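You operate a simulated robot arm through the tools that you are given. There is no shell and no other tool.

Carry out the task below with a simulated robot arm. There is one attempt and no reset: what you move stays moved.

## Task
Swap the dusty fan in the black drawer for the clean fan.
Fine: the clean fan lies on the blue mat; dusty fan on the blue mat, drawer closed, red catch down again; the drive is dead, as its label says. Where these are worked on the way, their far stop is far enough and under half their travel is too little: black drawer, red catch.

It is judged by the outcome, as a careful person would: the job done as asked, and still so three seconds after it is handed in. It fails if anything else is knocked over, pushed out of place, dropped, spilled or broken.

## Robot
A 7-joint arm with a two-finger gripper, fixed in place. Base frame: the origin is on the floor under the middle of its stand, x ahead of it, y to its left, z up; the work surface is at about z = 0.72. Units: m, degrees, N and s.
With the tool pointing down near the work surface it reaches from about 0.3 to 0.74 m from the base axis. Its first joint turns from -166.0 to 166.0 degrees. Payload 1.71 kg.
The tool frame sits at the grasp point between the pads (the TCP): z along the fingers, y along the line on which they close. The tips reach 0.02 m beyond it. The gripper opens to 0.096 m; its body begins 0.113 m behind the TCP.
Orientation is that of the tool frame in the base frame, as [roll, pitch, yaw] about the fixed x, y, z axes, in that order (R = Rz(yaw) Ry(pitch) Rx(roll)). With the fingers straight down and closing along the base's y, the tool's x points along the base's -x, its y along +y and its z along -z.

## Interface
- The arm moves only by the tool apply_moves. Its argument "moves" is a list of rows, each a list of 7 numbers: the shift along the tool's x, y, z in m, then the turn, a rotation vector about the tool's x, y, z in degrees, then the gripper command, from -1 (fully open) to 1 (shut), values between in proportion. In form: [[dx, dy, dz, ax, ay, az, claw], ...]. A call has 1 to 20 rows; each row shifts and turns the commanded pose from where the row before left it, along the tool's axes as they then stand. A row lasts 0.2 s, in which the tool goes at most 0.05 m and 8.6 degrees; a call with a longer step from one row to the next is refused whole, and so is a gripper value outside its range. A pose out of reach is approached as far as the arm can. The call stops where the force on the tool passes 40 N (or 10 N more than at its start, if that is more) or the arm is blocked; 0.2 s more then pass. Each finger travels about 0.153 m/s and halts on what it meets, pressing with about 27 N; the grip force reading is that of the motor and also rises with nothing between the fingers. The clock runs only during rows and for 0.2 s after the last one: add rows that do not move to give the fingers time. The reply holds the time, the measured pose of the TCP, the force on the tool along the base axes, the opening and the grip force, in the units named above and with some noise, with the torque about the TCP (base axes, N m) and any sound that the robot's microphone picked up.
- Cameras (640 x 400 px; columns grow to the right, rows downward): "scene" is fixed at [0.0514, -0.6484, 1.4484]; the picture's right is [0.66, -0.75, 0.00], its down [-0.48, -0.42, -0.77] and it looks along [0.58, 0.50, -0.64] (base axes); focal length 331 px, centre (320, 200). "wrist" rides on the gripper at [0.066, 0.014, -0.145] in the tool frame; the picture's right is [-0.21, 0.98, 0.00], its down [-0.88, -0.18, -0.45] and it looks along [-0.44, -0.09, 0.90] (tool axes); focal length 275 px, centre (320, 200).
- grab_frame(camera): a new picture of that camera. It takes no simulated time.
- raise_lower(by): moves the trunk up (or, below 0, down) by that many m; the arm rides with it, the base frame stays. It gives what a move gives, with no picture.
- probe_pixels(camera, pixels): for up to 12 pixels [column, row] of the newest picture of that camera ("zoom" is the newest enlarged one), the place [x, y, z] in the base frame of the surface seen there, good to about 0.002 m. It takes no simulated time.
- enlarge(camera, box): a new picture of the part [left, top, right, bottom] of that camera's present view, enlarged. It takes no simulated time.
- close_job(): hands the job in; it is judged then, once.

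Open the gripper and draw the arm clear of the work before you hand the job in, unless the task says otherwise.

The tools are called after "Emit:" as a command line: name --pt "numbers of a row" for each row, then --argument value for the rest, lists and objects as JSON in quotes. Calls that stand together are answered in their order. apply_moves: Moves the arm, as the interface text tells. Its arguments: {"type":"object","properties":{"moves":{"type":"array","items":{"type":"array","items":{"type":"number"}}}},"required":["moves"]} The other tools are called the same way: raise_lower (by) moves the trunk up or down; grab_frame (camera) takes a picture; probe_pixels (camera, pixels) gives the place of the surface under pixels of a picture; enlarge (camera, box) takes an enlarged picture of a part of a camera's view; close_job () hands the job in.

At the start:

```text
t: 0.0
position: [0.5701, -0.1883, 0.9856]
ee_rot: [-179.9, -0.1, 179.9]
contact_force: [0.8, -0.9, -0.4]
torque: [-0.02, -0.02, -0.02]
gripper_width: 0.096
gripper_force: 0.0
trunk travel left (down, up): [-0.225, 0.161]
```

scene: 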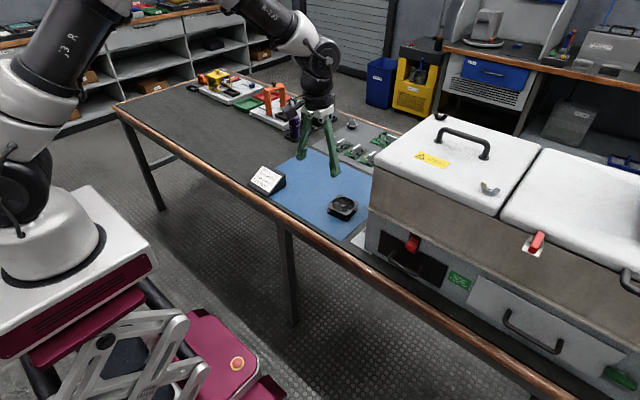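
wrist: 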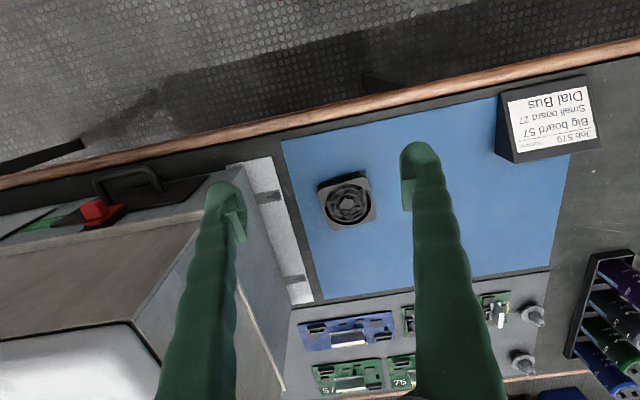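

The scene shows a black drawer front with a red catch around (412,250) and a fan on the blue mat at (342,207). I'll enlarge those areas to read the details.

Emit:
enlarge --camera "scene" --box '[360, 200, 500, 300]'

Emit:
enlarge --camera "scene" --box '[240, 130, 400, 250]'

Emit:
enlarge --camera "scene" --box '[360, 100, 640, 400]'

```text
4.00 times, centred on (430, 250) of scene
```

zoom: 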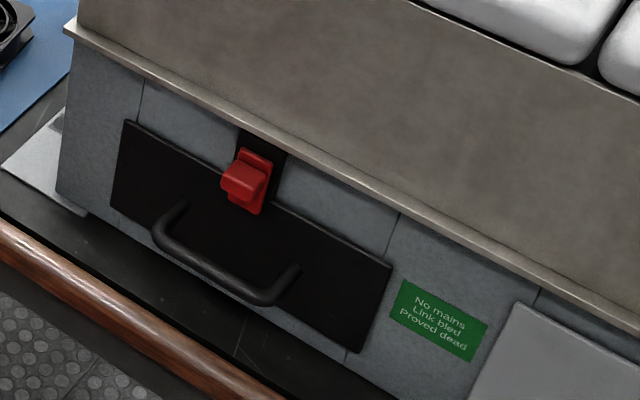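

```text
3.33 times, centred on (320, 190) of scene
```

zoom: 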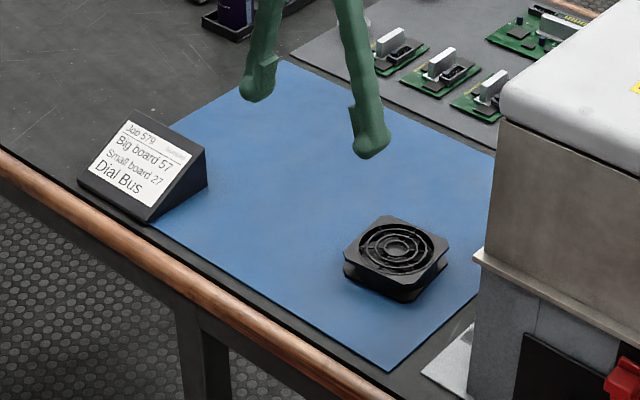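

```text
1.33 times, centred on (500, 250) of scene
```

zoom: 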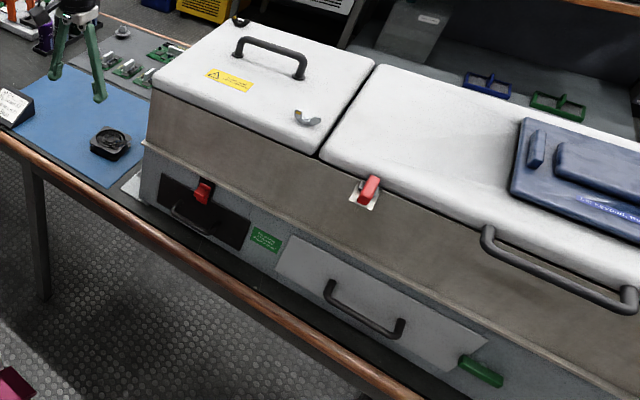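

The drawer, its bar handle and the red catch are visible in the enlargement. Next I'll measure their positions.

Emit:
enlarge --camera "scene" --box '[360, 200, 500, 300]'

Emit:
probe_pixels --camera "zoom" --pixels '[[130, 130], [115, 205], [380, 265], [365, 340], [240, 185], [265, 155], [250, 212], [165, 220], [215, 272], [288, 285], [240, 172], [255, 140]]'

Emit:
probe_pixels --camera "scene" --pixels '[[342, 207], [327, 208], [358, 208], [345, 197], [340, 217], [302, 150], [260, 195], [337, 240], [375, 200], [270, 192], [352, 202], [370, 240]]'

```text
4.00 times, centred on (430, 250) of scene
```

zoom: 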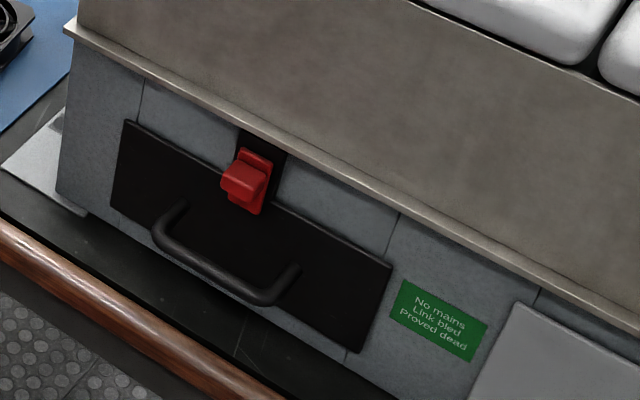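

```text
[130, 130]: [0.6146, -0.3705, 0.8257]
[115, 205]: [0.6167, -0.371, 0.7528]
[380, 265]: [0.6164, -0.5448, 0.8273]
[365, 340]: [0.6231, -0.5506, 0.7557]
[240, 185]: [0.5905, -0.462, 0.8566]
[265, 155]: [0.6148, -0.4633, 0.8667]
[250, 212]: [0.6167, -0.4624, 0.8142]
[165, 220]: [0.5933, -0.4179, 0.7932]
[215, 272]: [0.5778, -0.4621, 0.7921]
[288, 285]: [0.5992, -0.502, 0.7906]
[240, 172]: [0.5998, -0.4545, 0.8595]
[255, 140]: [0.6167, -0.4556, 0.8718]
```

```text
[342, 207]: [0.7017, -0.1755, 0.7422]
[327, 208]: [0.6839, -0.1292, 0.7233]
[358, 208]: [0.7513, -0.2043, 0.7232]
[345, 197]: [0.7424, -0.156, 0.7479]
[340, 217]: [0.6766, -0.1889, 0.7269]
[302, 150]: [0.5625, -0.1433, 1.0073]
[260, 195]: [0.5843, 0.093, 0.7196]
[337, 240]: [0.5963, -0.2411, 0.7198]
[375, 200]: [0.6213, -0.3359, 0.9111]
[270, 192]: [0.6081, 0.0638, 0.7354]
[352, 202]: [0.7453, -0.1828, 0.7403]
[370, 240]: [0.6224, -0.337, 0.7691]
```

The drawer front lies at x≈0.616, with the handle bar at x≈0.578, z≈0.79 and the red catch at y≈-0.462, z≈0.86. I'll look closer from the wrist camera and measure the fan and the mat.

Emit:
enlarge --camera "wrist" --box '[0, 140, 240, 290]'

Emit:
enlarge --camera "wrist" --box '[280, 140, 440, 240]'

Emit:
grab_frame --camera "wrist"

Emit:
probe_pixels --camera "wrist" --pixels '[[283, 142], [495, 98], [568, 160], [548, 268], [312, 300], [320, 186], [366, 176], [376, 216], [327, 228], [348, 202], [400, 55], [300, 100]]'

```text
2.67 times, centred on (120, 215) of wrist
```

zoom: 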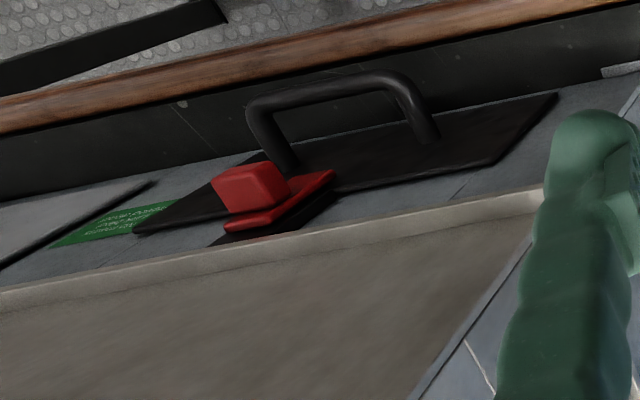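

```text
4.00 times, centred on (360, 190) of wrist
```

zoom: 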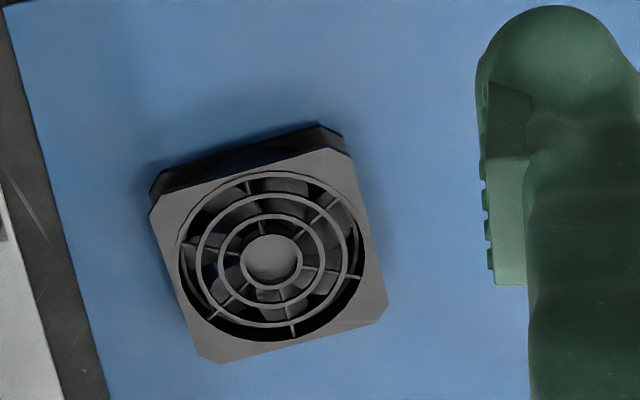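

```text
taken
```

wrist: 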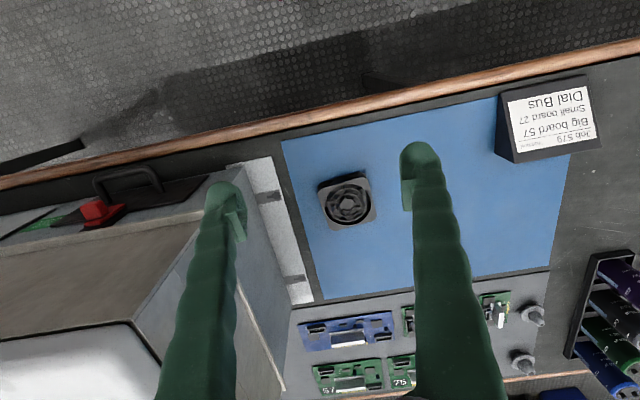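

```text
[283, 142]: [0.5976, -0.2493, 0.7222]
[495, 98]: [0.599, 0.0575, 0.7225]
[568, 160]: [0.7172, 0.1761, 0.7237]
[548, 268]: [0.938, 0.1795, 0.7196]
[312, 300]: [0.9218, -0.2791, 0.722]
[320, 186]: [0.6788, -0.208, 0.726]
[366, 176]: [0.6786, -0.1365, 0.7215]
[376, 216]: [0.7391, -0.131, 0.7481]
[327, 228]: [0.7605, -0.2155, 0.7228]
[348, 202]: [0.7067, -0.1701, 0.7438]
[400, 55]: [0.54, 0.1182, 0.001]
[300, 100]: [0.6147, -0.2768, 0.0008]
```

The mat spans roughly x 0.60–0.93, y -0.26–0.17, and the fan is centred near (0.708, -0.172) with its top at z≈0.748. I'll zoom in on the catch, its slot and the table edge to work out how the catch moves.

Emit:
enlarge --camera "scene" --box '[394, 225, 434, 250]'

Emit:
probe_pixels --camera "zoom" --pixels '[[240, 250], [320, 250], [180, 310], [270, 350], [300, 190], [350, 200], [240, 150], [420, 190], [300, 380], [390, 220], [270, 300], [420, 130]]'

Emit:
probe_pixels --camera "scene" --pixels '[[280, 210], [300, 222], [350, 252], [355, 262], [400, 285], [420, 235], [433, 245], [388, 215], [480, 270], [470, 290]]'

```text
16.00 times, centred on (414, 238) of scene
```

zoom: 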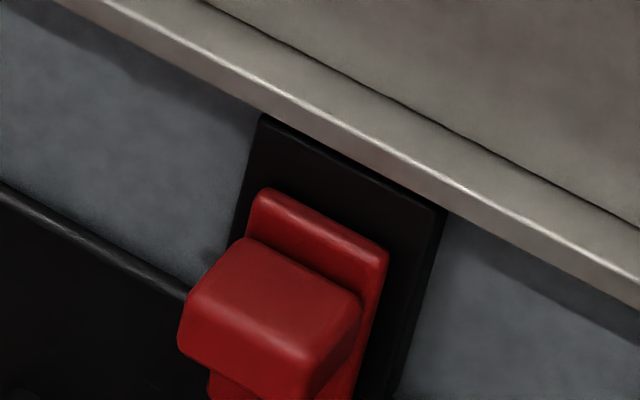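

```text
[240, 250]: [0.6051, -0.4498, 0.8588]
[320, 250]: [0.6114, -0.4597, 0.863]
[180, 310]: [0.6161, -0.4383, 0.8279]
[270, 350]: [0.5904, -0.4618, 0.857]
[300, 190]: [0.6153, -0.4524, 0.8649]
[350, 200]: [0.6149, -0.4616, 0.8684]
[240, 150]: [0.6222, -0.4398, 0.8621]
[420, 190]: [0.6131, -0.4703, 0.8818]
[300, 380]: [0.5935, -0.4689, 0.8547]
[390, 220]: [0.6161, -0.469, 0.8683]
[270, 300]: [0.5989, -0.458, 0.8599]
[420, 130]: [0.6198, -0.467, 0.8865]
```

```text
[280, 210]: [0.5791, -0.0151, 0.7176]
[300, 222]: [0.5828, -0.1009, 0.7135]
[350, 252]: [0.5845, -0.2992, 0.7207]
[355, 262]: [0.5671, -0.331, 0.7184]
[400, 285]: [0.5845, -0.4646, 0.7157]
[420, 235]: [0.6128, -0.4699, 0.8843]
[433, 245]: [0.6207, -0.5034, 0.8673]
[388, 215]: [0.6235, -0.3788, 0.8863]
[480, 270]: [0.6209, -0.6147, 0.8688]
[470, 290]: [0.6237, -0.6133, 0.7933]
```

The catch plate lies in a black vertical slot just above the drawer's top edge, and its knob spans x 0.590–0.612, y -0.448 to -0.472, z 0.838–0.860. The table edge is at x≈0.56. I'll move to a stand-off in front of the catch, then tilt the tool to point along +x.

Emit:
apply_moves --pt "0.0056 -0.0302 0.006 0 0 0 -1" --pt "0.0056 -0.0302 0.006 0 0 0 -1" --pt "0.0056 -0.0302 0.006 0 0 0 -1" --pt "0.0056 -0.0302 0.006 0 0 0 -1" --pt "0.0056 -0.0302 0.006 0 0 0 -1" --pt "0.0056 -0.0302 0.006 0 0 0 -1" --pt "0.0056 -0.0302 0.006 0 0 0 -1" --pt "0.0056 -0.0302 0.006 0 0 0 -1" --pt "0.0056 -0.0302 0.006 0 0 0 -1"

```text
t: 2.0
position: [0.5049, -0.4622, 0.9421]
ee_rot: [-180.0, 0.8, 180.0]
contact_force: [0.1, 0.2, -0.2]
torque: [0.0, 0.0, 0.02]
gripper_width: 0.0962
gripper_force: 0.0
trunk travel left (down, up): [-0.225, 0.161]
```

The arm reached the stand-off with no contact. Now I tilt about the tool's y by -90° so the fingers point toward the cabinet.

Emit:
apply_moves --pt "0 0 0 0 -8 0 -1" --pt "0 0 0 0 -8 0 -1" --pt "0 0 0 0 -8 0 -1" --pt "0 0 0 0 -8 0 -1" --pt "0 0 0 0 -8 0 -1" --pt "0 0 0 0 -8 0 -1"

```text
t: 3.4
position: [0.5047, -0.4601, 0.9409]
ee_rot: [-179.9, 49.0, -180.0]
contact_force: [-0.7, 0.5, 0.1]
torque: [0.02, 0.02, 0.04]
gripper_width: 0.0962
gripper_force: 0.0
trunk travel left (down, up): [-0.225, 0.161]
```

The tilt is going the right way (tool z toward +x and down). I'll continue the remaining 42°.

Emit:
apply_moves --pt "0 0 0 0 -8 0 -1" --pt "0 0 0 0 -8 0 -1" --pt "0 0 0 0 -8 0 -1" --pt "0 0 0 0 -8 0 -1" --pt "0 0 0 0 -8 0 -1" --pt "0 0 0 0 -1 0 -1" --pt "0 0 0 0 0 0 -1"

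Emit:
grab_frame --camera "scene"

Emit:
grab_frame --camera "wrist"

```text
t: 5.0
position: [0.5045, -0.4595, 0.9402]
ee_rot: [-144.6, 89.8, -144.6]
contact_force: [-0.3, -0.5, 0.2]
torque: [-0.01, -0.02, -0.01]
gripper_width: 0.096
gripper_force: 0.1
trunk travel left (down, up): [-0.225, 0.161]
```

```text
taken
```

scene: 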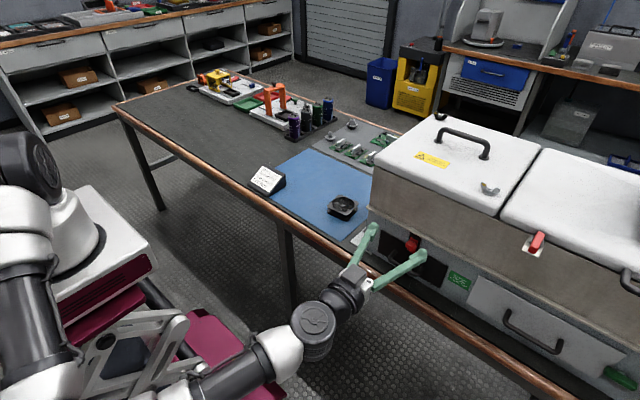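

```text
taken
```

wrist: 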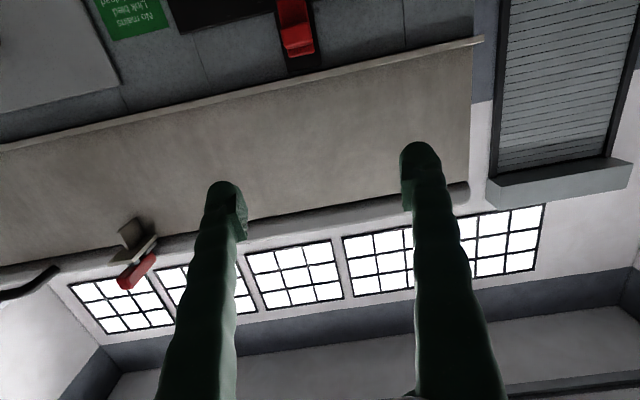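

The tool now points along +x at z=0.940, and the catch appears at (296,40) in the upside-down wrist view. I'll enlarge it and measure the knob from this angle.

Emit:
enlarge --camera "wrist" --box '[256, 0, 352, 80]'

Emit:
probe_pixels --camera "wrist" --pixels '[[285, 42], [312, 40], [298, 30], [298, 45], [292, 55], [312, 52], [288, 5], [308, 5], [300, 62], [298, 20]]'

```text
5.00 times, centred on (304, 40) of wrist
```

zoom: 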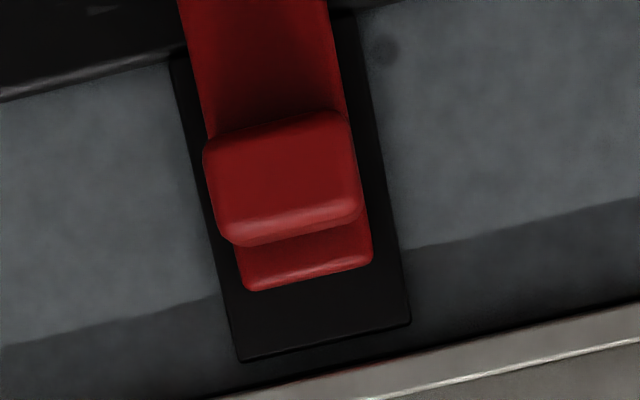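

```text
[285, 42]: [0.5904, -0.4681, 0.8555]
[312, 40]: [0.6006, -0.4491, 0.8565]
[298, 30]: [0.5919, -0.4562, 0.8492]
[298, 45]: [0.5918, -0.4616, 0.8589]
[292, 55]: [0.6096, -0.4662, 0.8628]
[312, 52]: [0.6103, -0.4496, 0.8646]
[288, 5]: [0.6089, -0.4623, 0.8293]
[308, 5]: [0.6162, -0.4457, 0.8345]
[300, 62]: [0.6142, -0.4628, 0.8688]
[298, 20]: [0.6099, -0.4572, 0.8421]
```

The knob is centred at y≈-0.460 and spans z 0.843–0.859, and x 0.591–0.610. I'll lower to z≈0.850 with the fingers half open, then advance to x≈0.588.

Emit:
apply_moves --pt "0.018 0 0 0 0 0 -0.2" --pt "0.018 0 0 0 0 0 -0.1" --pt "0.018 0 0 0 0 0 0" --pt "0.018 0 0 0 0 0 0" --pt "0.018 0 0 0 0 0 0" --pt "0 0 0 0 0 0 0"

Emit:
grab_frame --camera "wrist"

```text
t: 6.4
position: [0.5042, -0.4605, 0.8496]
ee_rot: [-155.2, 89.8, -155.0]
contact_force: [-0.3, -0.5, -0.2]
torque: [-0.01, -0.01, 0.0]
gripper_width: 0.0481
gripper_force: 0.1
trunk travel left (down, up): [-0.225, 0.161]
```

```text
taken
```

wrist: 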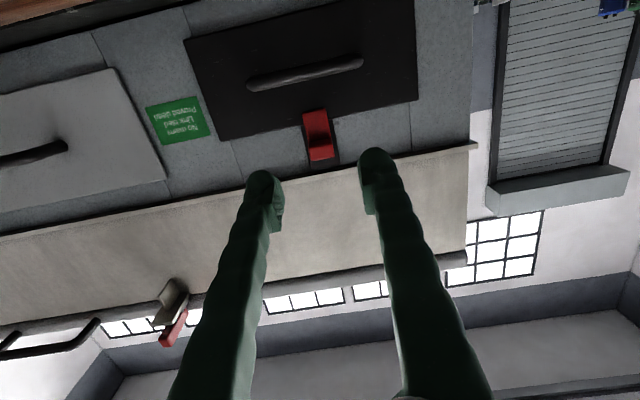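

The tool is level with the knob and centred on it, with a 48 mm opening. I'll advance slowly to x≈0.588, then close on the knob.

Emit:
apply_moves --pt "0 0 0.02 0 0 0 0" --pt "0 0 0.02 0 0 0 0" --pt "0 0 0.02 0 0 0 0" --pt "0 0 0.012 0 0 0 0" --pt "0 0 0.011 0 0 0 0" --pt "0 0 0 0 0 0 0"

Emit:
grab_frame --camera "wrist"

Emit:
enlarge --camera "scene" --box '[340, 190, 480, 290]'

```text
t: 7.8
position: [0.5883, -0.4617, 0.8499]
ee_rot: [-162.6, 89.8, -162.6]
contact_force: [0.2, -0.4, 0.5]
torque: [0.04, -0.04, -0.02]
gripper_width: 0.0481
gripper_force: 0.0
trunk travel left (down, up): [-0.225, 0.161]
```

```text
taken
```

wrist: 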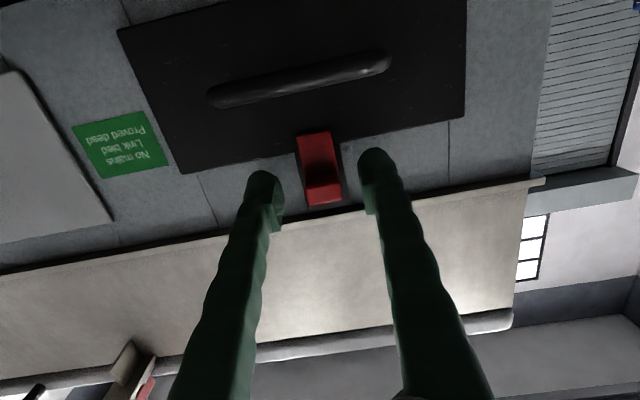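

```text
4.00 times, centred on (410, 240) of scene
```

zoom: 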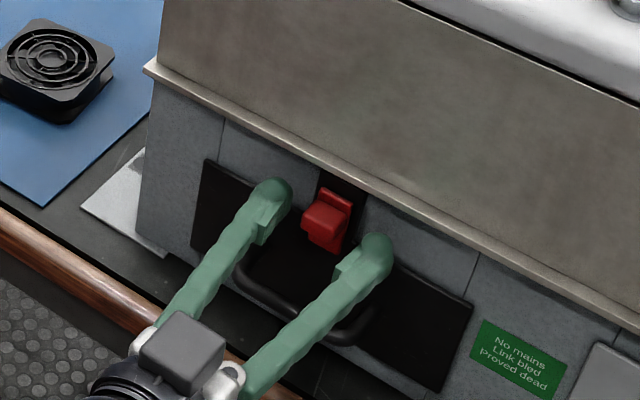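

The fingers straddle the knob with clear space on each side and no contact. I'll close on it.

Emit:
apply_moves --pt "0 0 0 0 0 0 0.4" --pt "0 0 0 0 0 0 0.7" --pt "0 0 0 0 0 0 0.7"

Emit:
enlarge --camera "scene" --box '[380, 210, 450, 260]'

```text
t: 8.6
position: [0.5879, -0.46, 0.8504]
ee_rot: [-152.1, 89.8, -151.9]
contact_force: [-3.3, 7.5, -0.9]
torque: [0.05, -0.06, 0.11]
gripper_width: 0.0213
gripper_force: 34.7
trunk travel left (down, up): [-0.225, 0.161]
```

```text
8.00 times, centred on (415, 235) of scene
```

zoom: 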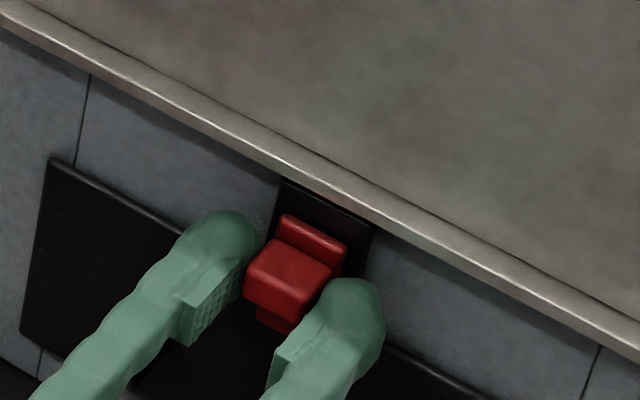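

The fingers hold the knob at 21 mm opening. I'll lift slowly in 3 mm steps and watch the force.

Emit:
apply_moves --pt "-0.003 0.0005 0 0 0 0 0.7" --pt "-0.003 0.0005 0 0 0 0 0.7" --pt "-0.003 0 0 0 0 0 0.7" --pt "-0.003 0 0 0 0 0 0.7"

Emit:
enlarge --camera "scene" --box '[380, 210, 450, 260]'

```text
t: 9.6
position: [0.5882, -0.4606, 0.8619]
ee_rot: [-170.3, 89.9, -170.4]
contact_force: [7.3, -2.8, -1.7]
torque: [0.01, 0.1, -0.02]
gripper_width: 0.0212
gripper_force: 34.5
trunk travel left (down, up): [-0.225, 0.161]
```

```text
8.00 times, centred on (415, 235) of scene
```

zoom: 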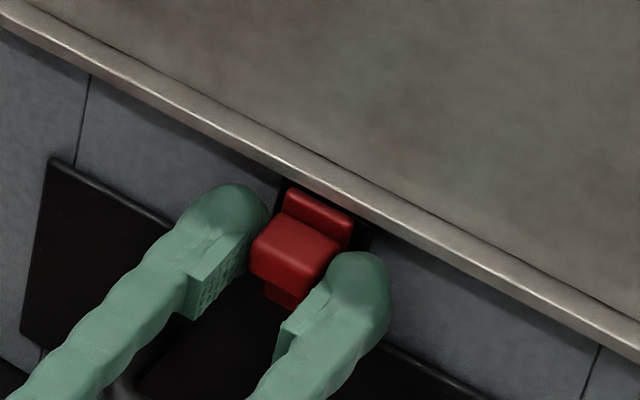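

The catch is sliding up with the fingers, about 12 mm so far. I'll keep lifting until it meets its stop.

Emit:
apply_moves --pt "-0.003 0 0 0 0 0 0.7" --pt "-0.003 0 0 0 0 0 0.7" --pt "-0.003 0 0 0 0 0 0.7" --pt "-0.003 0 0 0 0 0 0.7"

Emit:
enlarge --camera "scene" --box '[380, 210, 450, 260]'

```text
t: 10.6
position: [0.588, -0.4595, 0.868]
ee_rot: [173.3, 89.4, 173.0]
contact_force: [-13.6, 5.1, -28.7]
torque: [-0.02, 0.26, 0.09]
gripper_width: 0.0212
gripper_force: 34.7
trunk travel left (down, up): [-0.225, 0.161]
```

```text
8.00 times, centred on (415, 235) of scene
```

zoom: 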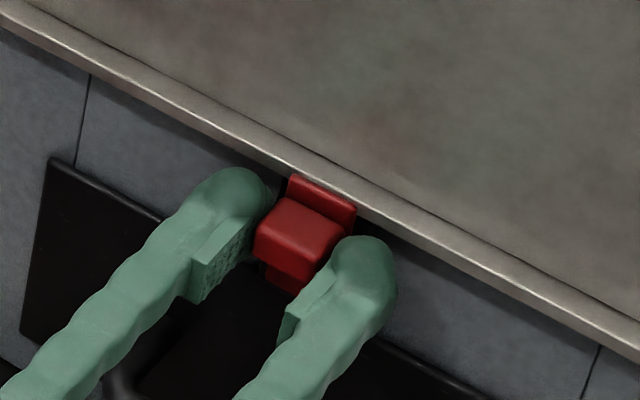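

At z=0.868 the downward force rose to 29 N, so the catch is at its upper stop after about 18 mm of travel. I'll ease the command back a little and open the fingers, then check whether it stays up.

Emit:
apply_moves --pt "0.003 0 0 0 0 0 0.7" --pt "0.002 0 0 0 0 0 0.7" --pt "0 0 0 0 0 0 0.7" --pt "0 0 0 0 0 0 0.2" --pt "0 0 0 0 0 0 0" --pt "0 0 0 0 0 0 0"

Emit:
enlarge --camera "scene" --box '[380, 210, 450, 260]'

```text
t: 12.0
position: [0.589, -0.4607, 0.8698]
ee_rot: [-146.2, 89.9, -146.3]
contact_force: [-0.2, -0.2, 0.5]
torque: [0.0, -0.02, 0.01]
gripper_width: 0.0482
gripper_force: 0.0
trunk travel left (down, up): [-0.225, 0.161]
```

```text
8.00 times, centred on (415, 235) of scene
```

zoom: 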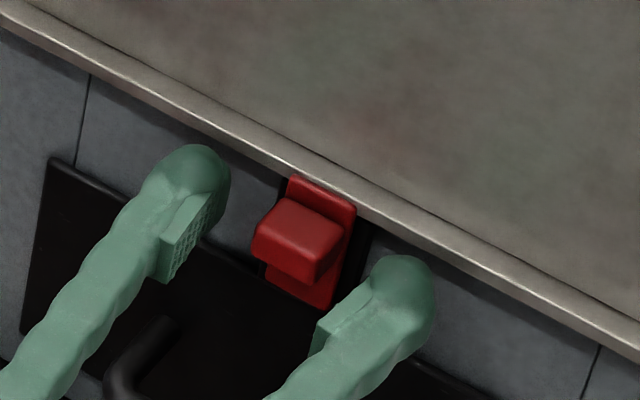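

The catch stays up by itself after release. I'll back the tool off to x≈0.50 and roll it 90° about its own axis so the fingers close vertically for the handle bar.

Emit:
apply_moves --pt "0 0 -0.02 0 0 0 0" --pt "0 0 -0.03 0 0 0 0" --pt "0 0 -0.03 0 0 0 0" --pt "0 0 -0.02 0 0 0 0" --pt "0 0 0 0 0 8.5 0" --pt "0 0 0 0 0 8.5 0" --pt "0 0 0 0 0 8.5 0" --pt "0 0 0 0 0 8.5 0" --pt "0 0 0 0 0 8.5 0" --pt "0 0 0 0 0 8.5 0" --pt "0 0 0 0 0 8.5 0" --pt "0 0 0 0 0 8.5 0" --pt "0 0 0 0 0 8.5 0" --pt "0 0 0 0 0 8.5 0" --pt "0 0 0 0 0 5 0" --pt "0 0 0 0 0 0 0"

Emit:
grab_frame --camera "wrist"

Emit:
grab_frame --camera "scene"

```text
t: 15.4
position: [0.4887, -0.4591, 0.8691]
ee_rot: [90.2, 0.0, 90.1]
contact_force: [-0.1, -0.5, 0.6]
torque: [0.02, -0.01, 0.02]
gripper_width: 0.0483
gripper_force: 0.0
trunk travel left (down, up): [-0.225, 0.161]
```

```text
taken
```

wrist: 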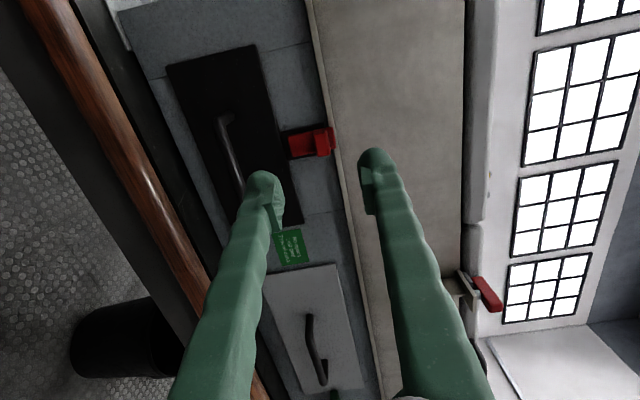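

```text
taken
```

scene: 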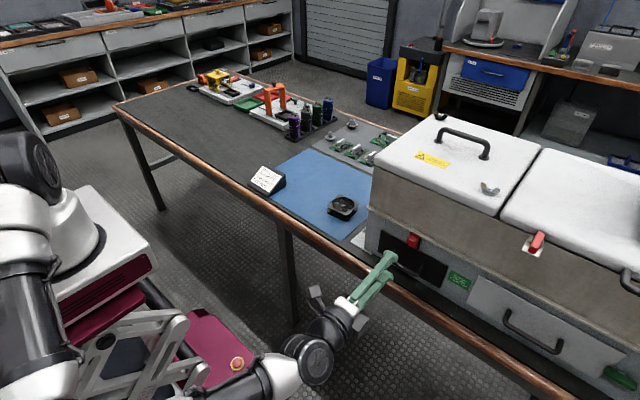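

The tool is now rolled so that tool y points up and tool x points along +y. I'll measure the handle bar and its clearances from this view.

Emit:
enlarge --camera "wrist" --box '[160, 40, 360, 240]'

Emit:
probe_pixels --camera "wrist" --pixels '[[220, 125], [227, 150], [233, 170], [240, 185], [290, 140], [300, 145], [318, 140], [285, 152], [230, 118], [222, 150], [231, 150]]'

```text
2.00 times, centred on (260, 140) of wrist
```

zoom: 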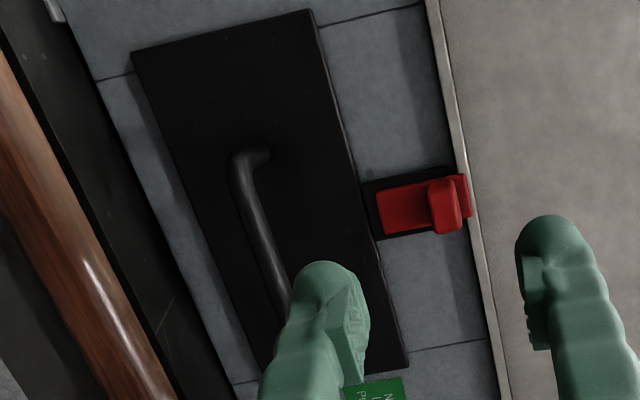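

```text
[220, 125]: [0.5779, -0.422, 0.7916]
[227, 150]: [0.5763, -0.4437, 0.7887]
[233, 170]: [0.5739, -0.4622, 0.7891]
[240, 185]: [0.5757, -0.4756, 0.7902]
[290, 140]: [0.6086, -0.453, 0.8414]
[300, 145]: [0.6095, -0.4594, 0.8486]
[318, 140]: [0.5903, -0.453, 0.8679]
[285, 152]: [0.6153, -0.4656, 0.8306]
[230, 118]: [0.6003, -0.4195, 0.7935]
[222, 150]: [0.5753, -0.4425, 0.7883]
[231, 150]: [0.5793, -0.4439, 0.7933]
```

The bar's front face is at x≈0.575 with its centre near z=0.790. I'll lower 79 mm, then advance to x≈0.582 with a 40 mm opening.

Emit:
apply_moves --pt "0 -0.02 0 0 0 0 0.1" --pt "0 -0.02 0 0 0 0 0.15" --pt "0 -0.02 0 0 0 0 0.15" --pt "0 -0.019 0 0 0 0 0.15" --pt "0 0 0 0 0 0 0.15" --pt "0 0 0.02 0 0 0 0.15" --pt "0 0 0.02 0 0 0 0.15" --pt "0 0 0.015 0 0 0 0.15" --pt "0 0 0 0 0 0 0.15"

Emit:
enlarge --camera "scene" --box '[340, 200, 480, 300]'

Emit:
grab_frame --camera "wrist"

```text
t: 17.4
position: [0.5441, -0.4591, 0.7896]
ee_rot: [90.2, 0.0, 90.1]
contact_force: [0.3, -0.1, 0.2]
torque: [0.01, -0.02, 0.02]
gripper_width: 0.0407
gripper_force: 0.1
trunk travel left (down, up): [-0.225, 0.161]
```

```text
4.00 times, centred on (410, 250) of scene
```

zoom: 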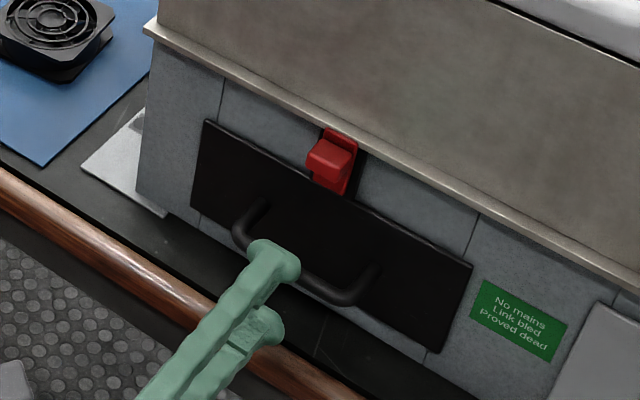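

```text
taken
```

wrist: 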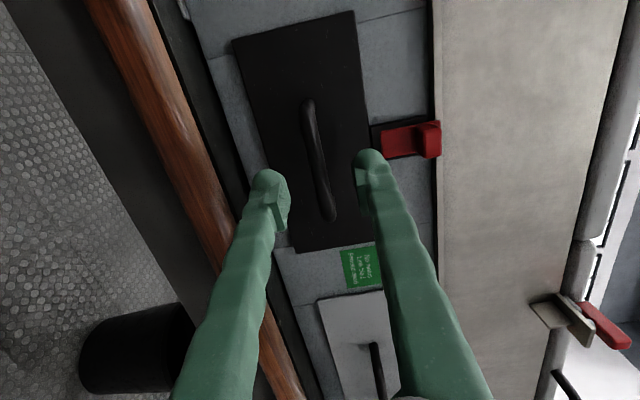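

The bar sits centred between the fingers in the wrist view (around (318,160)). I'll advance 38 mm and close on it.

Emit:
apply_moves --pt "0 0 0.015 0 0 0 0.15" --pt "0 0 0.013 0 0 0 0.15" --pt "0 0 0.01 0 0 0 0.15" --pt "0 0 0 0 0 0 0.15" --pt "0 0 0 0 0 0 0.5" --pt "0 0 0 0 0 0 0.9" --pt "0 0 0 0 0 0 0.9"

Emit:
enlarge --camera "scene" --box '[340, 200, 480, 300]'

```text
t: 19.0
position: [0.5816, -0.4596, 0.7907]
ee_rot: [90.3, 0.0, 89.9]
contact_force: [0.1, 1.9, -5.6]
torque: [0.02, -0.03, -0.01]
gripper_width: 0.0083
gripper_force: 2.2
trunk travel left (down, up): [-0.225, 0.161]
```

```text
4.00 times, centred on (410, 250) of scene
```

zoom: 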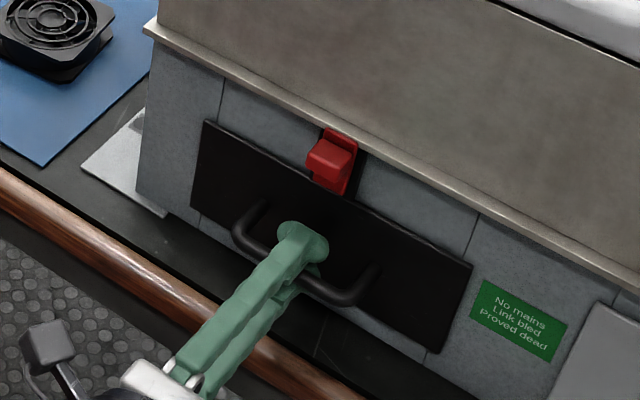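

The fingers are on the bar (opening 8 mm). I'll close fully, then pull the drawer straight out in small steps while watching the force.

Emit:
apply_moves --pt "0 -0.0005 0 0 0 0 1" --pt "0 0 0 0 0 0 1" --pt "0 0 -0.005 0 0 0 1" --pt "0 0 -0.008 0 0 0 1" --pt "0 0 -0.01 0 0 0 1" --pt "0 0 -0.01 0 0 0 1"

Emit:
enlarge --camera "scene" --box '[340, 200, 480, 300]'

```text
t: 20.4
position: [0.55, -0.4604, 0.7899]
ee_rot: [90.2, 0.0, 90.1]
contact_force: [0.3, 8.7, -10.8]
torque: [0.03, 0.0, -0.63]
gripper_width: 0.0057
gripper_force: 33.4
trunk travel left (down, up): [-0.225, 0.161]
```

```text
4.00 times, centred on (410, 250) of scene
```

zoom: 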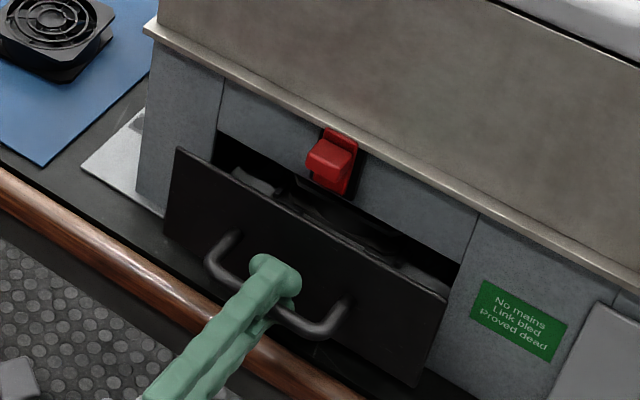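

The drawer is sliding out cleanly under the raised catch. I'll keep pulling in stages toward its far stop.

Emit:
apply_moves --pt "0 0 -0.01 0 0 0 1" --pt "0 0 -0.01 0 0 0 1" --pt "0 0 -0.01 0 0 0 1" --pt "0 0 -0.01 0 0 0 1" --pt "0 0 -0.01 0 0 0 1"

Emit:
grab_frame --camera "scene"

Emit:
grab_frame --camera "wrist"

```text
t: 21.6
position: [0.4988, -0.4608, 0.7895]
ee_rot: [90.2, -0.1, 90.0]
contact_force: [0.6, 8.0, -12.3]
torque: [0.03, -0.02, -0.69]
gripper_width: 0.0059
gripper_force: 34.4
trunk travel left (down, up): [-0.225, 0.161]
```

```text
taken
```

scene: 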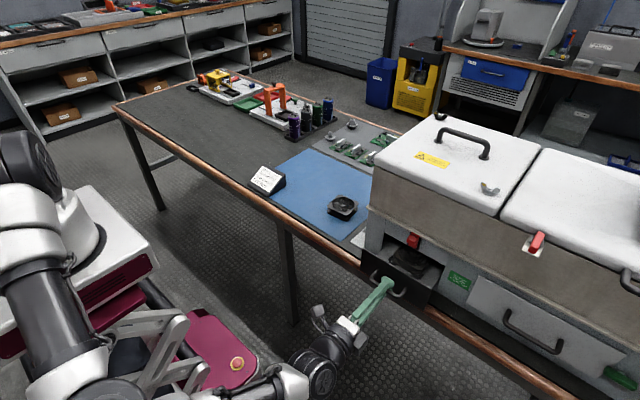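

```text
taken
```

wrist: 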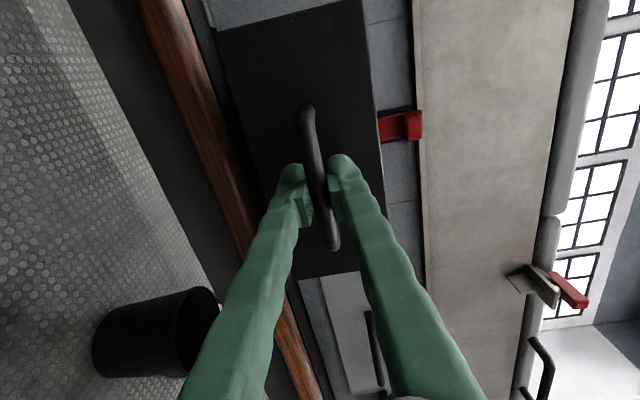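

The drawer has come out about 80 mm and the dusty fan is starting to show at (408,258). I'll continue pulling until the stop.

Emit:
apply_moves --pt "0 0 -0.01 0 0 0 1" --pt "0 0 -0.01 0 0 0 1" --pt "0 0 -0.01 0 0 0 1" --pt "0 0 -0.01 0 0 0 1" --pt "0 0 -0.01 0 0 0 1"

Emit:
enlarge --camera "scene" --box '[340, 220, 480, 320]'

```text
t: 22.8
position: [0.4472, -0.4603, 0.7895]
ee_rot: [90.3, 0.0, 90.0]
contact_force: [-0.7, 6.4, -20.2]
torque: [0.01, -0.05, -0.28]
gripper_width: 0.0058
gripper_force: 33.6
trunk travel left (down, up): [-0.225, 0.161]
```

```text
4.00 times, centred on (410, 270) of scene
```

zoom: 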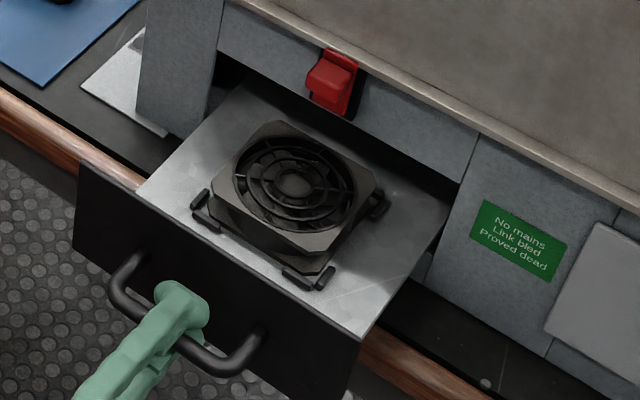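

The drawer is 134 mm out, and the dusty fan sits on a tray between low corner brackets. I'll ease the vertical load slightly and pull a bit more to find the stop.

Emit:
apply_moves --pt "0 -0.001 -0.004 0 0 0 1" --pt "0 -0.0005 -0.006 0 0 0 1" --pt "0 0 -0.008 0 0 0 1"

Emit:
enlarge --camera "scene" --box '[340, 220, 480, 320]'

```text
t: 23.6
position: [0.4312, -0.4604, 0.789]
ee_rot: [90.1, 0.1, 90.1]
contact_force: [0.7, 3.4, -12.4]
torque: [0.03, -0.02, -0.01]
gripper_width: 0.0062
gripper_force: 33.7
trunk travel left (down, up): [-0.225, 0.161]
```

```text
4.00 times, centred on (410, 270) of scene
```

zoom: 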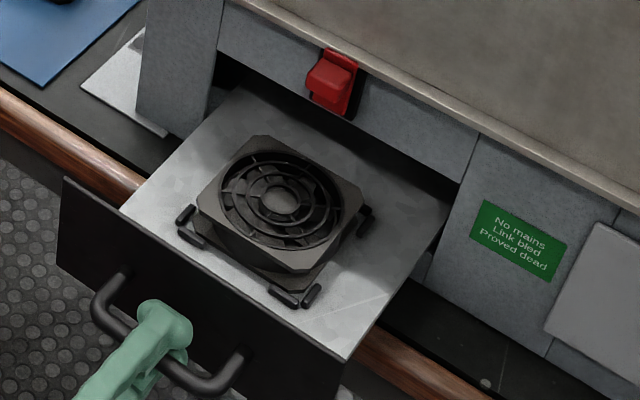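

The drawer is still moving freely with the fan riding in place. I'll pull in further small steps until resistance rises.

Emit:
apply_moves --pt "0 -0.0005 -0.008 0 0 0 1" --pt "0 0 -0.008 0 0 0 1" --pt "0 0 -0.008 0 0 0 1"

Emit:
grab_frame --camera "scene"

Emit:
enlarge --camera "scene" --box '[340, 220, 480, 320]'

```text
t: 24.4
position: [0.4065, -0.4609, 0.7901]
ee_rot: [90.2, 0.0, 90.0]
contact_force: [-0.5, 1.9, -9.3]
torque: [0.03, -0.03, 0.33]
gripper_width: 0.0059
gripper_force: 34.1
trunk travel left (down, up): [-0.225, 0.161]
```

```text
taken
```

scene: 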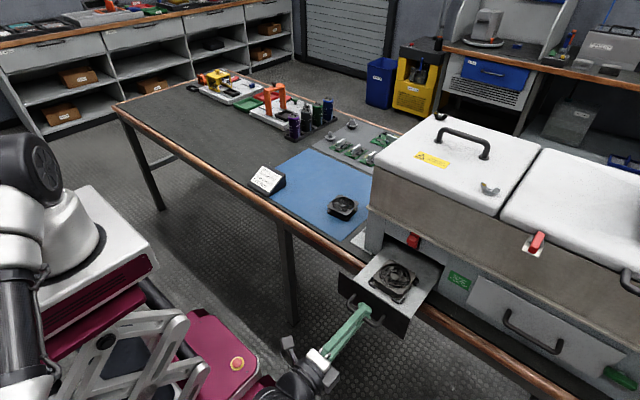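

```text
4.00 times, centred on (410, 270) of scene
```

zoom: 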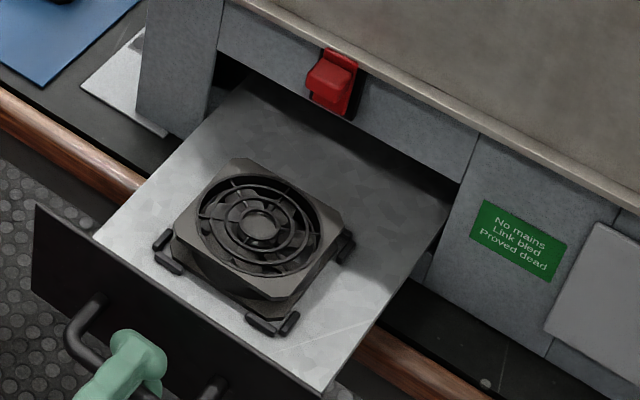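

The drawer is 175 mm out with the fan fully visible, and there's no stop yet. I'll pull a bit further to see whether the stop is near.

Emit:
apply_moves --pt "0 -0.0003 -0.007 0 0 0 1" --pt "0 0 -0.007 0 0 0 1" --pt "0 0 -0.007 0 0 0 1"

Emit:
enlarge --camera "scene" --box '[340, 220, 480, 320]'

```text
t: 25.2
position: [0.3841, -0.4607, 0.789]
ee_rot: [90.1, 0.0, 89.9]
contact_force: [0.5, 0.5, -4.6]
torque: [0.02, -0.01, -0.08]
gripper_width: 0.0063
gripper_force: 34.0
trunk travel left (down, up): [-0.225, 0.161]
```

```text
4.00 times, centred on (410, 270) of scene
```

zoom: 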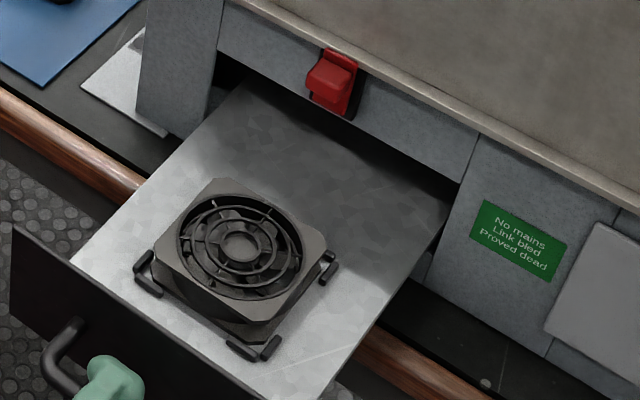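

The drawer is at 197 mm with low forces. I'll pull a little more, still in small steps, to reach the far stop if it is close.

Emit:
apply_moves --pt "0 0 -0.007 0 0 0 1" --pt "0 0 -0.007 0 0 0 1" --pt "0 0 -0.007 0 0 0 1" --pt "0 0 -0.007 0 0 0 1"

Emit:
grab_frame --camera "scene"

Emit:
grab_frame --camera "wrist"

```text
t: 25.9
position: [0.3568, -0.4581, 0.792]
ee_rot: [89.2, -0.2, 90.1]
contact_force: [-2.2, 0.5, 0.3]
torque: [0.02, -0.05, -0.07]
gripper_width: 0.0001
gripper_force: 29.9
trunk travel left (down, up): [-0.225, 0.161]
stopped in row 3: the force on the tool passed its limit at 58 N (the readings are from after the stop); the commanded pose is now the measured one
```

```text
taken
```

scene: 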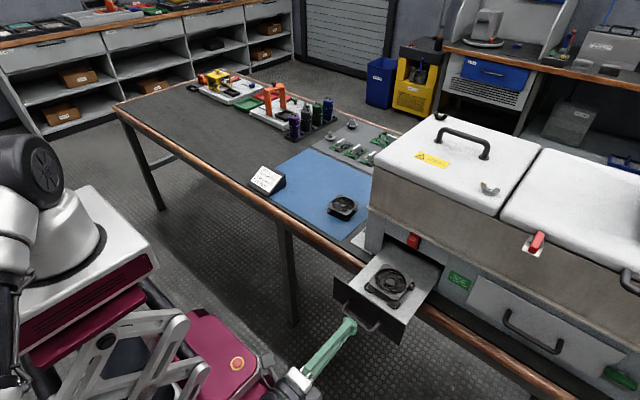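

```text
taken
```

wrist: 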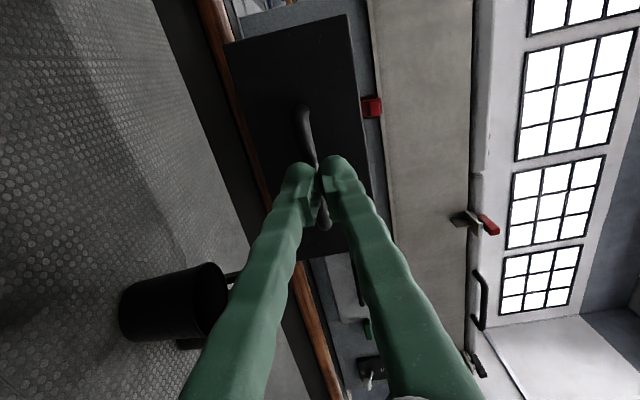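

The drawer reached its stop at roughly 205 mm and the fingers then slipped harmlessly off the bar; the fan and the catch look undisturbed. I'll back away slightly, then rise clear of the drawer.

Emit:
apply_moves --pt "0 0 -0.015 0 0 0 1" --pt "0 0 -0.015 0 0 0 1" --pt "0 0.03 0 0 0 0 0.5" --pt "0 0.03 0 0 0 0 0" --pt "0 0.03 0 0 0 0 0" --pt "0 0.03 0 0 0 0 0" --pt "0 0.03 0 0 0 0 0" --pt "0 0.03 0 0 0 0 0" --pt "0 0.03 0 0 0 0 0" --pt "0 0 0 0 0 0 0"

Emit:
enlarge --camera "scene" --box '[320, 220, 480, 340]'

```text
t: 28.1
position: [0.3228, -0.4574, 1.0066]
ee_rot: [88.9, 0.0, 90.3]
contact_force: [-0.8, -0.2, 0.8]
torque: [-0.01, -0.02, 0.0]
gripper_width: 0.0481
gripper_force: 0.1
trunk travel left (down, up): [-0.225, 0.161]
```

```text
3.33 times, centred on (400, 280) of scene
```

zoom: 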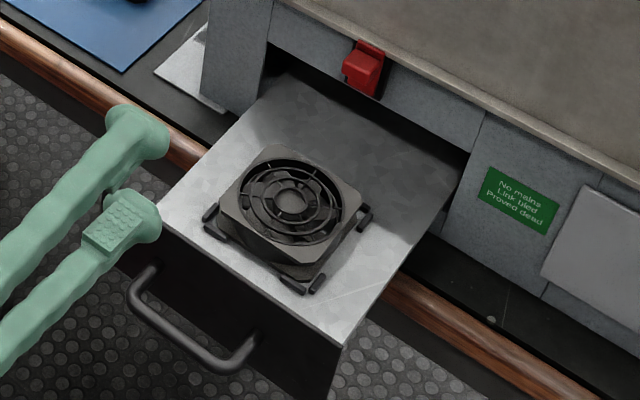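

The drawer is fully open and the arm is clear. I'll measure the fan, the tray and the brackets.

Emit:
probe_pixels --camera "zoom" --pixels '[[290, 203], [262, 152], [368, 192], [305, 272], [220, 205], [208, 218], [295, 285], [365, 215], [200, 190], [330, 330], [260, 110], [240, 230]]'

Emit:
enlarge --camera "scene" --box '[360, 250, 424, 290]'

```text
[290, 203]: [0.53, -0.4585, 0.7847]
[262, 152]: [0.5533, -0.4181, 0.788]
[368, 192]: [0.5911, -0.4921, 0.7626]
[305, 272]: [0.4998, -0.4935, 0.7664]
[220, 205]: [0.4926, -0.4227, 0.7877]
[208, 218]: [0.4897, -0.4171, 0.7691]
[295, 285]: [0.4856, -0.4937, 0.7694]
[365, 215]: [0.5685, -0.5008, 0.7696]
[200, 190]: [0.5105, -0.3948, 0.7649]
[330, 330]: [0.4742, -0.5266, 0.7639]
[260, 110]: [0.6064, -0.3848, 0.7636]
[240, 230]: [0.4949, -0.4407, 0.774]
```

```text
10.00 times, centred on (392, 270) of scene
```

zoom: 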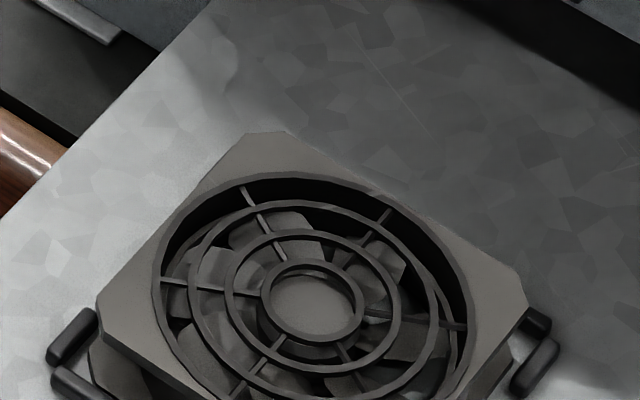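

The fan's top is at z≈0.788 on a tray at z≈0.7635, the bracket tops are at z≈0.7695, and the fan's centre is near (0.530, -0.4585), about 80 mm square. I'll move forward a bit at height and turn the tool to point straight down, closing along y.

Emit:
apply_moves --pt "0 0 0.03 0 0 0 -0.5" --pt "0 0 0.03 0 0 0 -0.5" --pt "0 0.01 0.03 0 0 0 -0.5" --pt "0 0.01 0.03 0 0 0 -0.5" --pt "0 0 0 4.619 4.619 -4.619 -0.5" --pt "0 0 0 4.619 4.619 -4.619 -0.5" --pt "0 0 0 4.619 4.619 -4.619 -0.5" --pt "0 0 0 4.619 4.619 -4.619 -0.5" --pt "0 0 0 4.619 4.619 -4.619 -0.5" --pt "0 0 0 4.619 4.619 -4.619 -0.5" --pt "0 0 0 4.619 4.619 -4.619 -0.5"

Emit:
grab_frame --camera "scene"

```text
t: 30.5
position: [0.4488, -0.4575, 1.0265]
ee_rot: [131.1, 19.8, 131.8]
contact_force: [0.4, 0.5, -0.3]
torque: [-0.03, 0.01, -0.08]
gripper_width: 0.072
gripper_force: 0.0
trunk travel left (down, up): [-0.225, 0.161]
```

```text
taken
```

scene: 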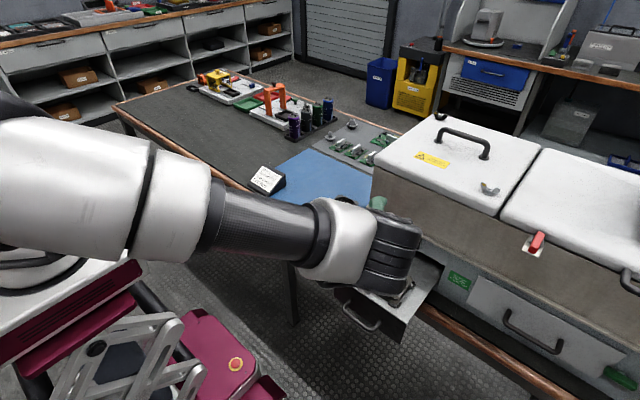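

The turn is halfway and the arm is clear of everything. I'll finish it, opening the fingers fully.

Emit:
apply_moves --pt "0 0 0 4.619 4.619 -4.619 -0.8" --pt "0 0 0 4.619 4.619 -4.619 -1" --pt "0 0 0 4.619 4.619 -4.619 -1" --pt "0 0 0 4.619 4.619 -4.619 -1" --pt "0 0 0 4.619 4.619 -4.619 -1" --pt "0 0 0 4.619 4.619 -4.619 -1" --pt "0 0 0 4.619 4.619 -4.619 -1" --pt "0 0 0 4.619 4.619 -4.619 -1" --pt "0 0 0 0 0 0 -1"

Emit:
grab_frame --camera "scene"

Emit:
grab_frame --camera "wrist"

```text
t: 32.5
position: [0.4447, -0.4578, 1.0275]
ee_rot: [-179.9, 0.9, -179.8]
contact_force: [-0.4, 0.0, -1.1]
torque: [-0.02, -0.01, -0.03]
gripper_width: 0.0963
gripper_force: 0.1
trunk travel left (down, up): [-0.225, 0.161]
```

```text
taken
```

scene: 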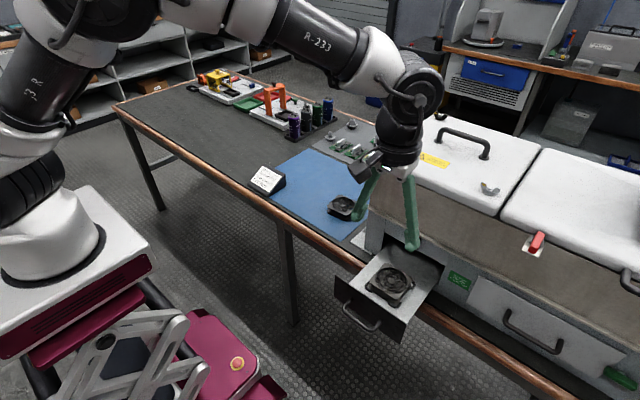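

```text
taken
```

wrist: 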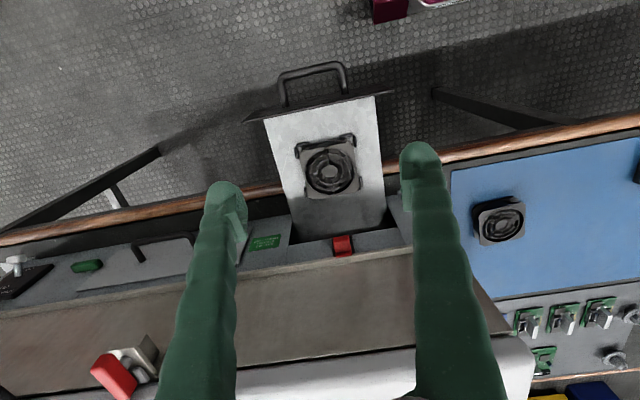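

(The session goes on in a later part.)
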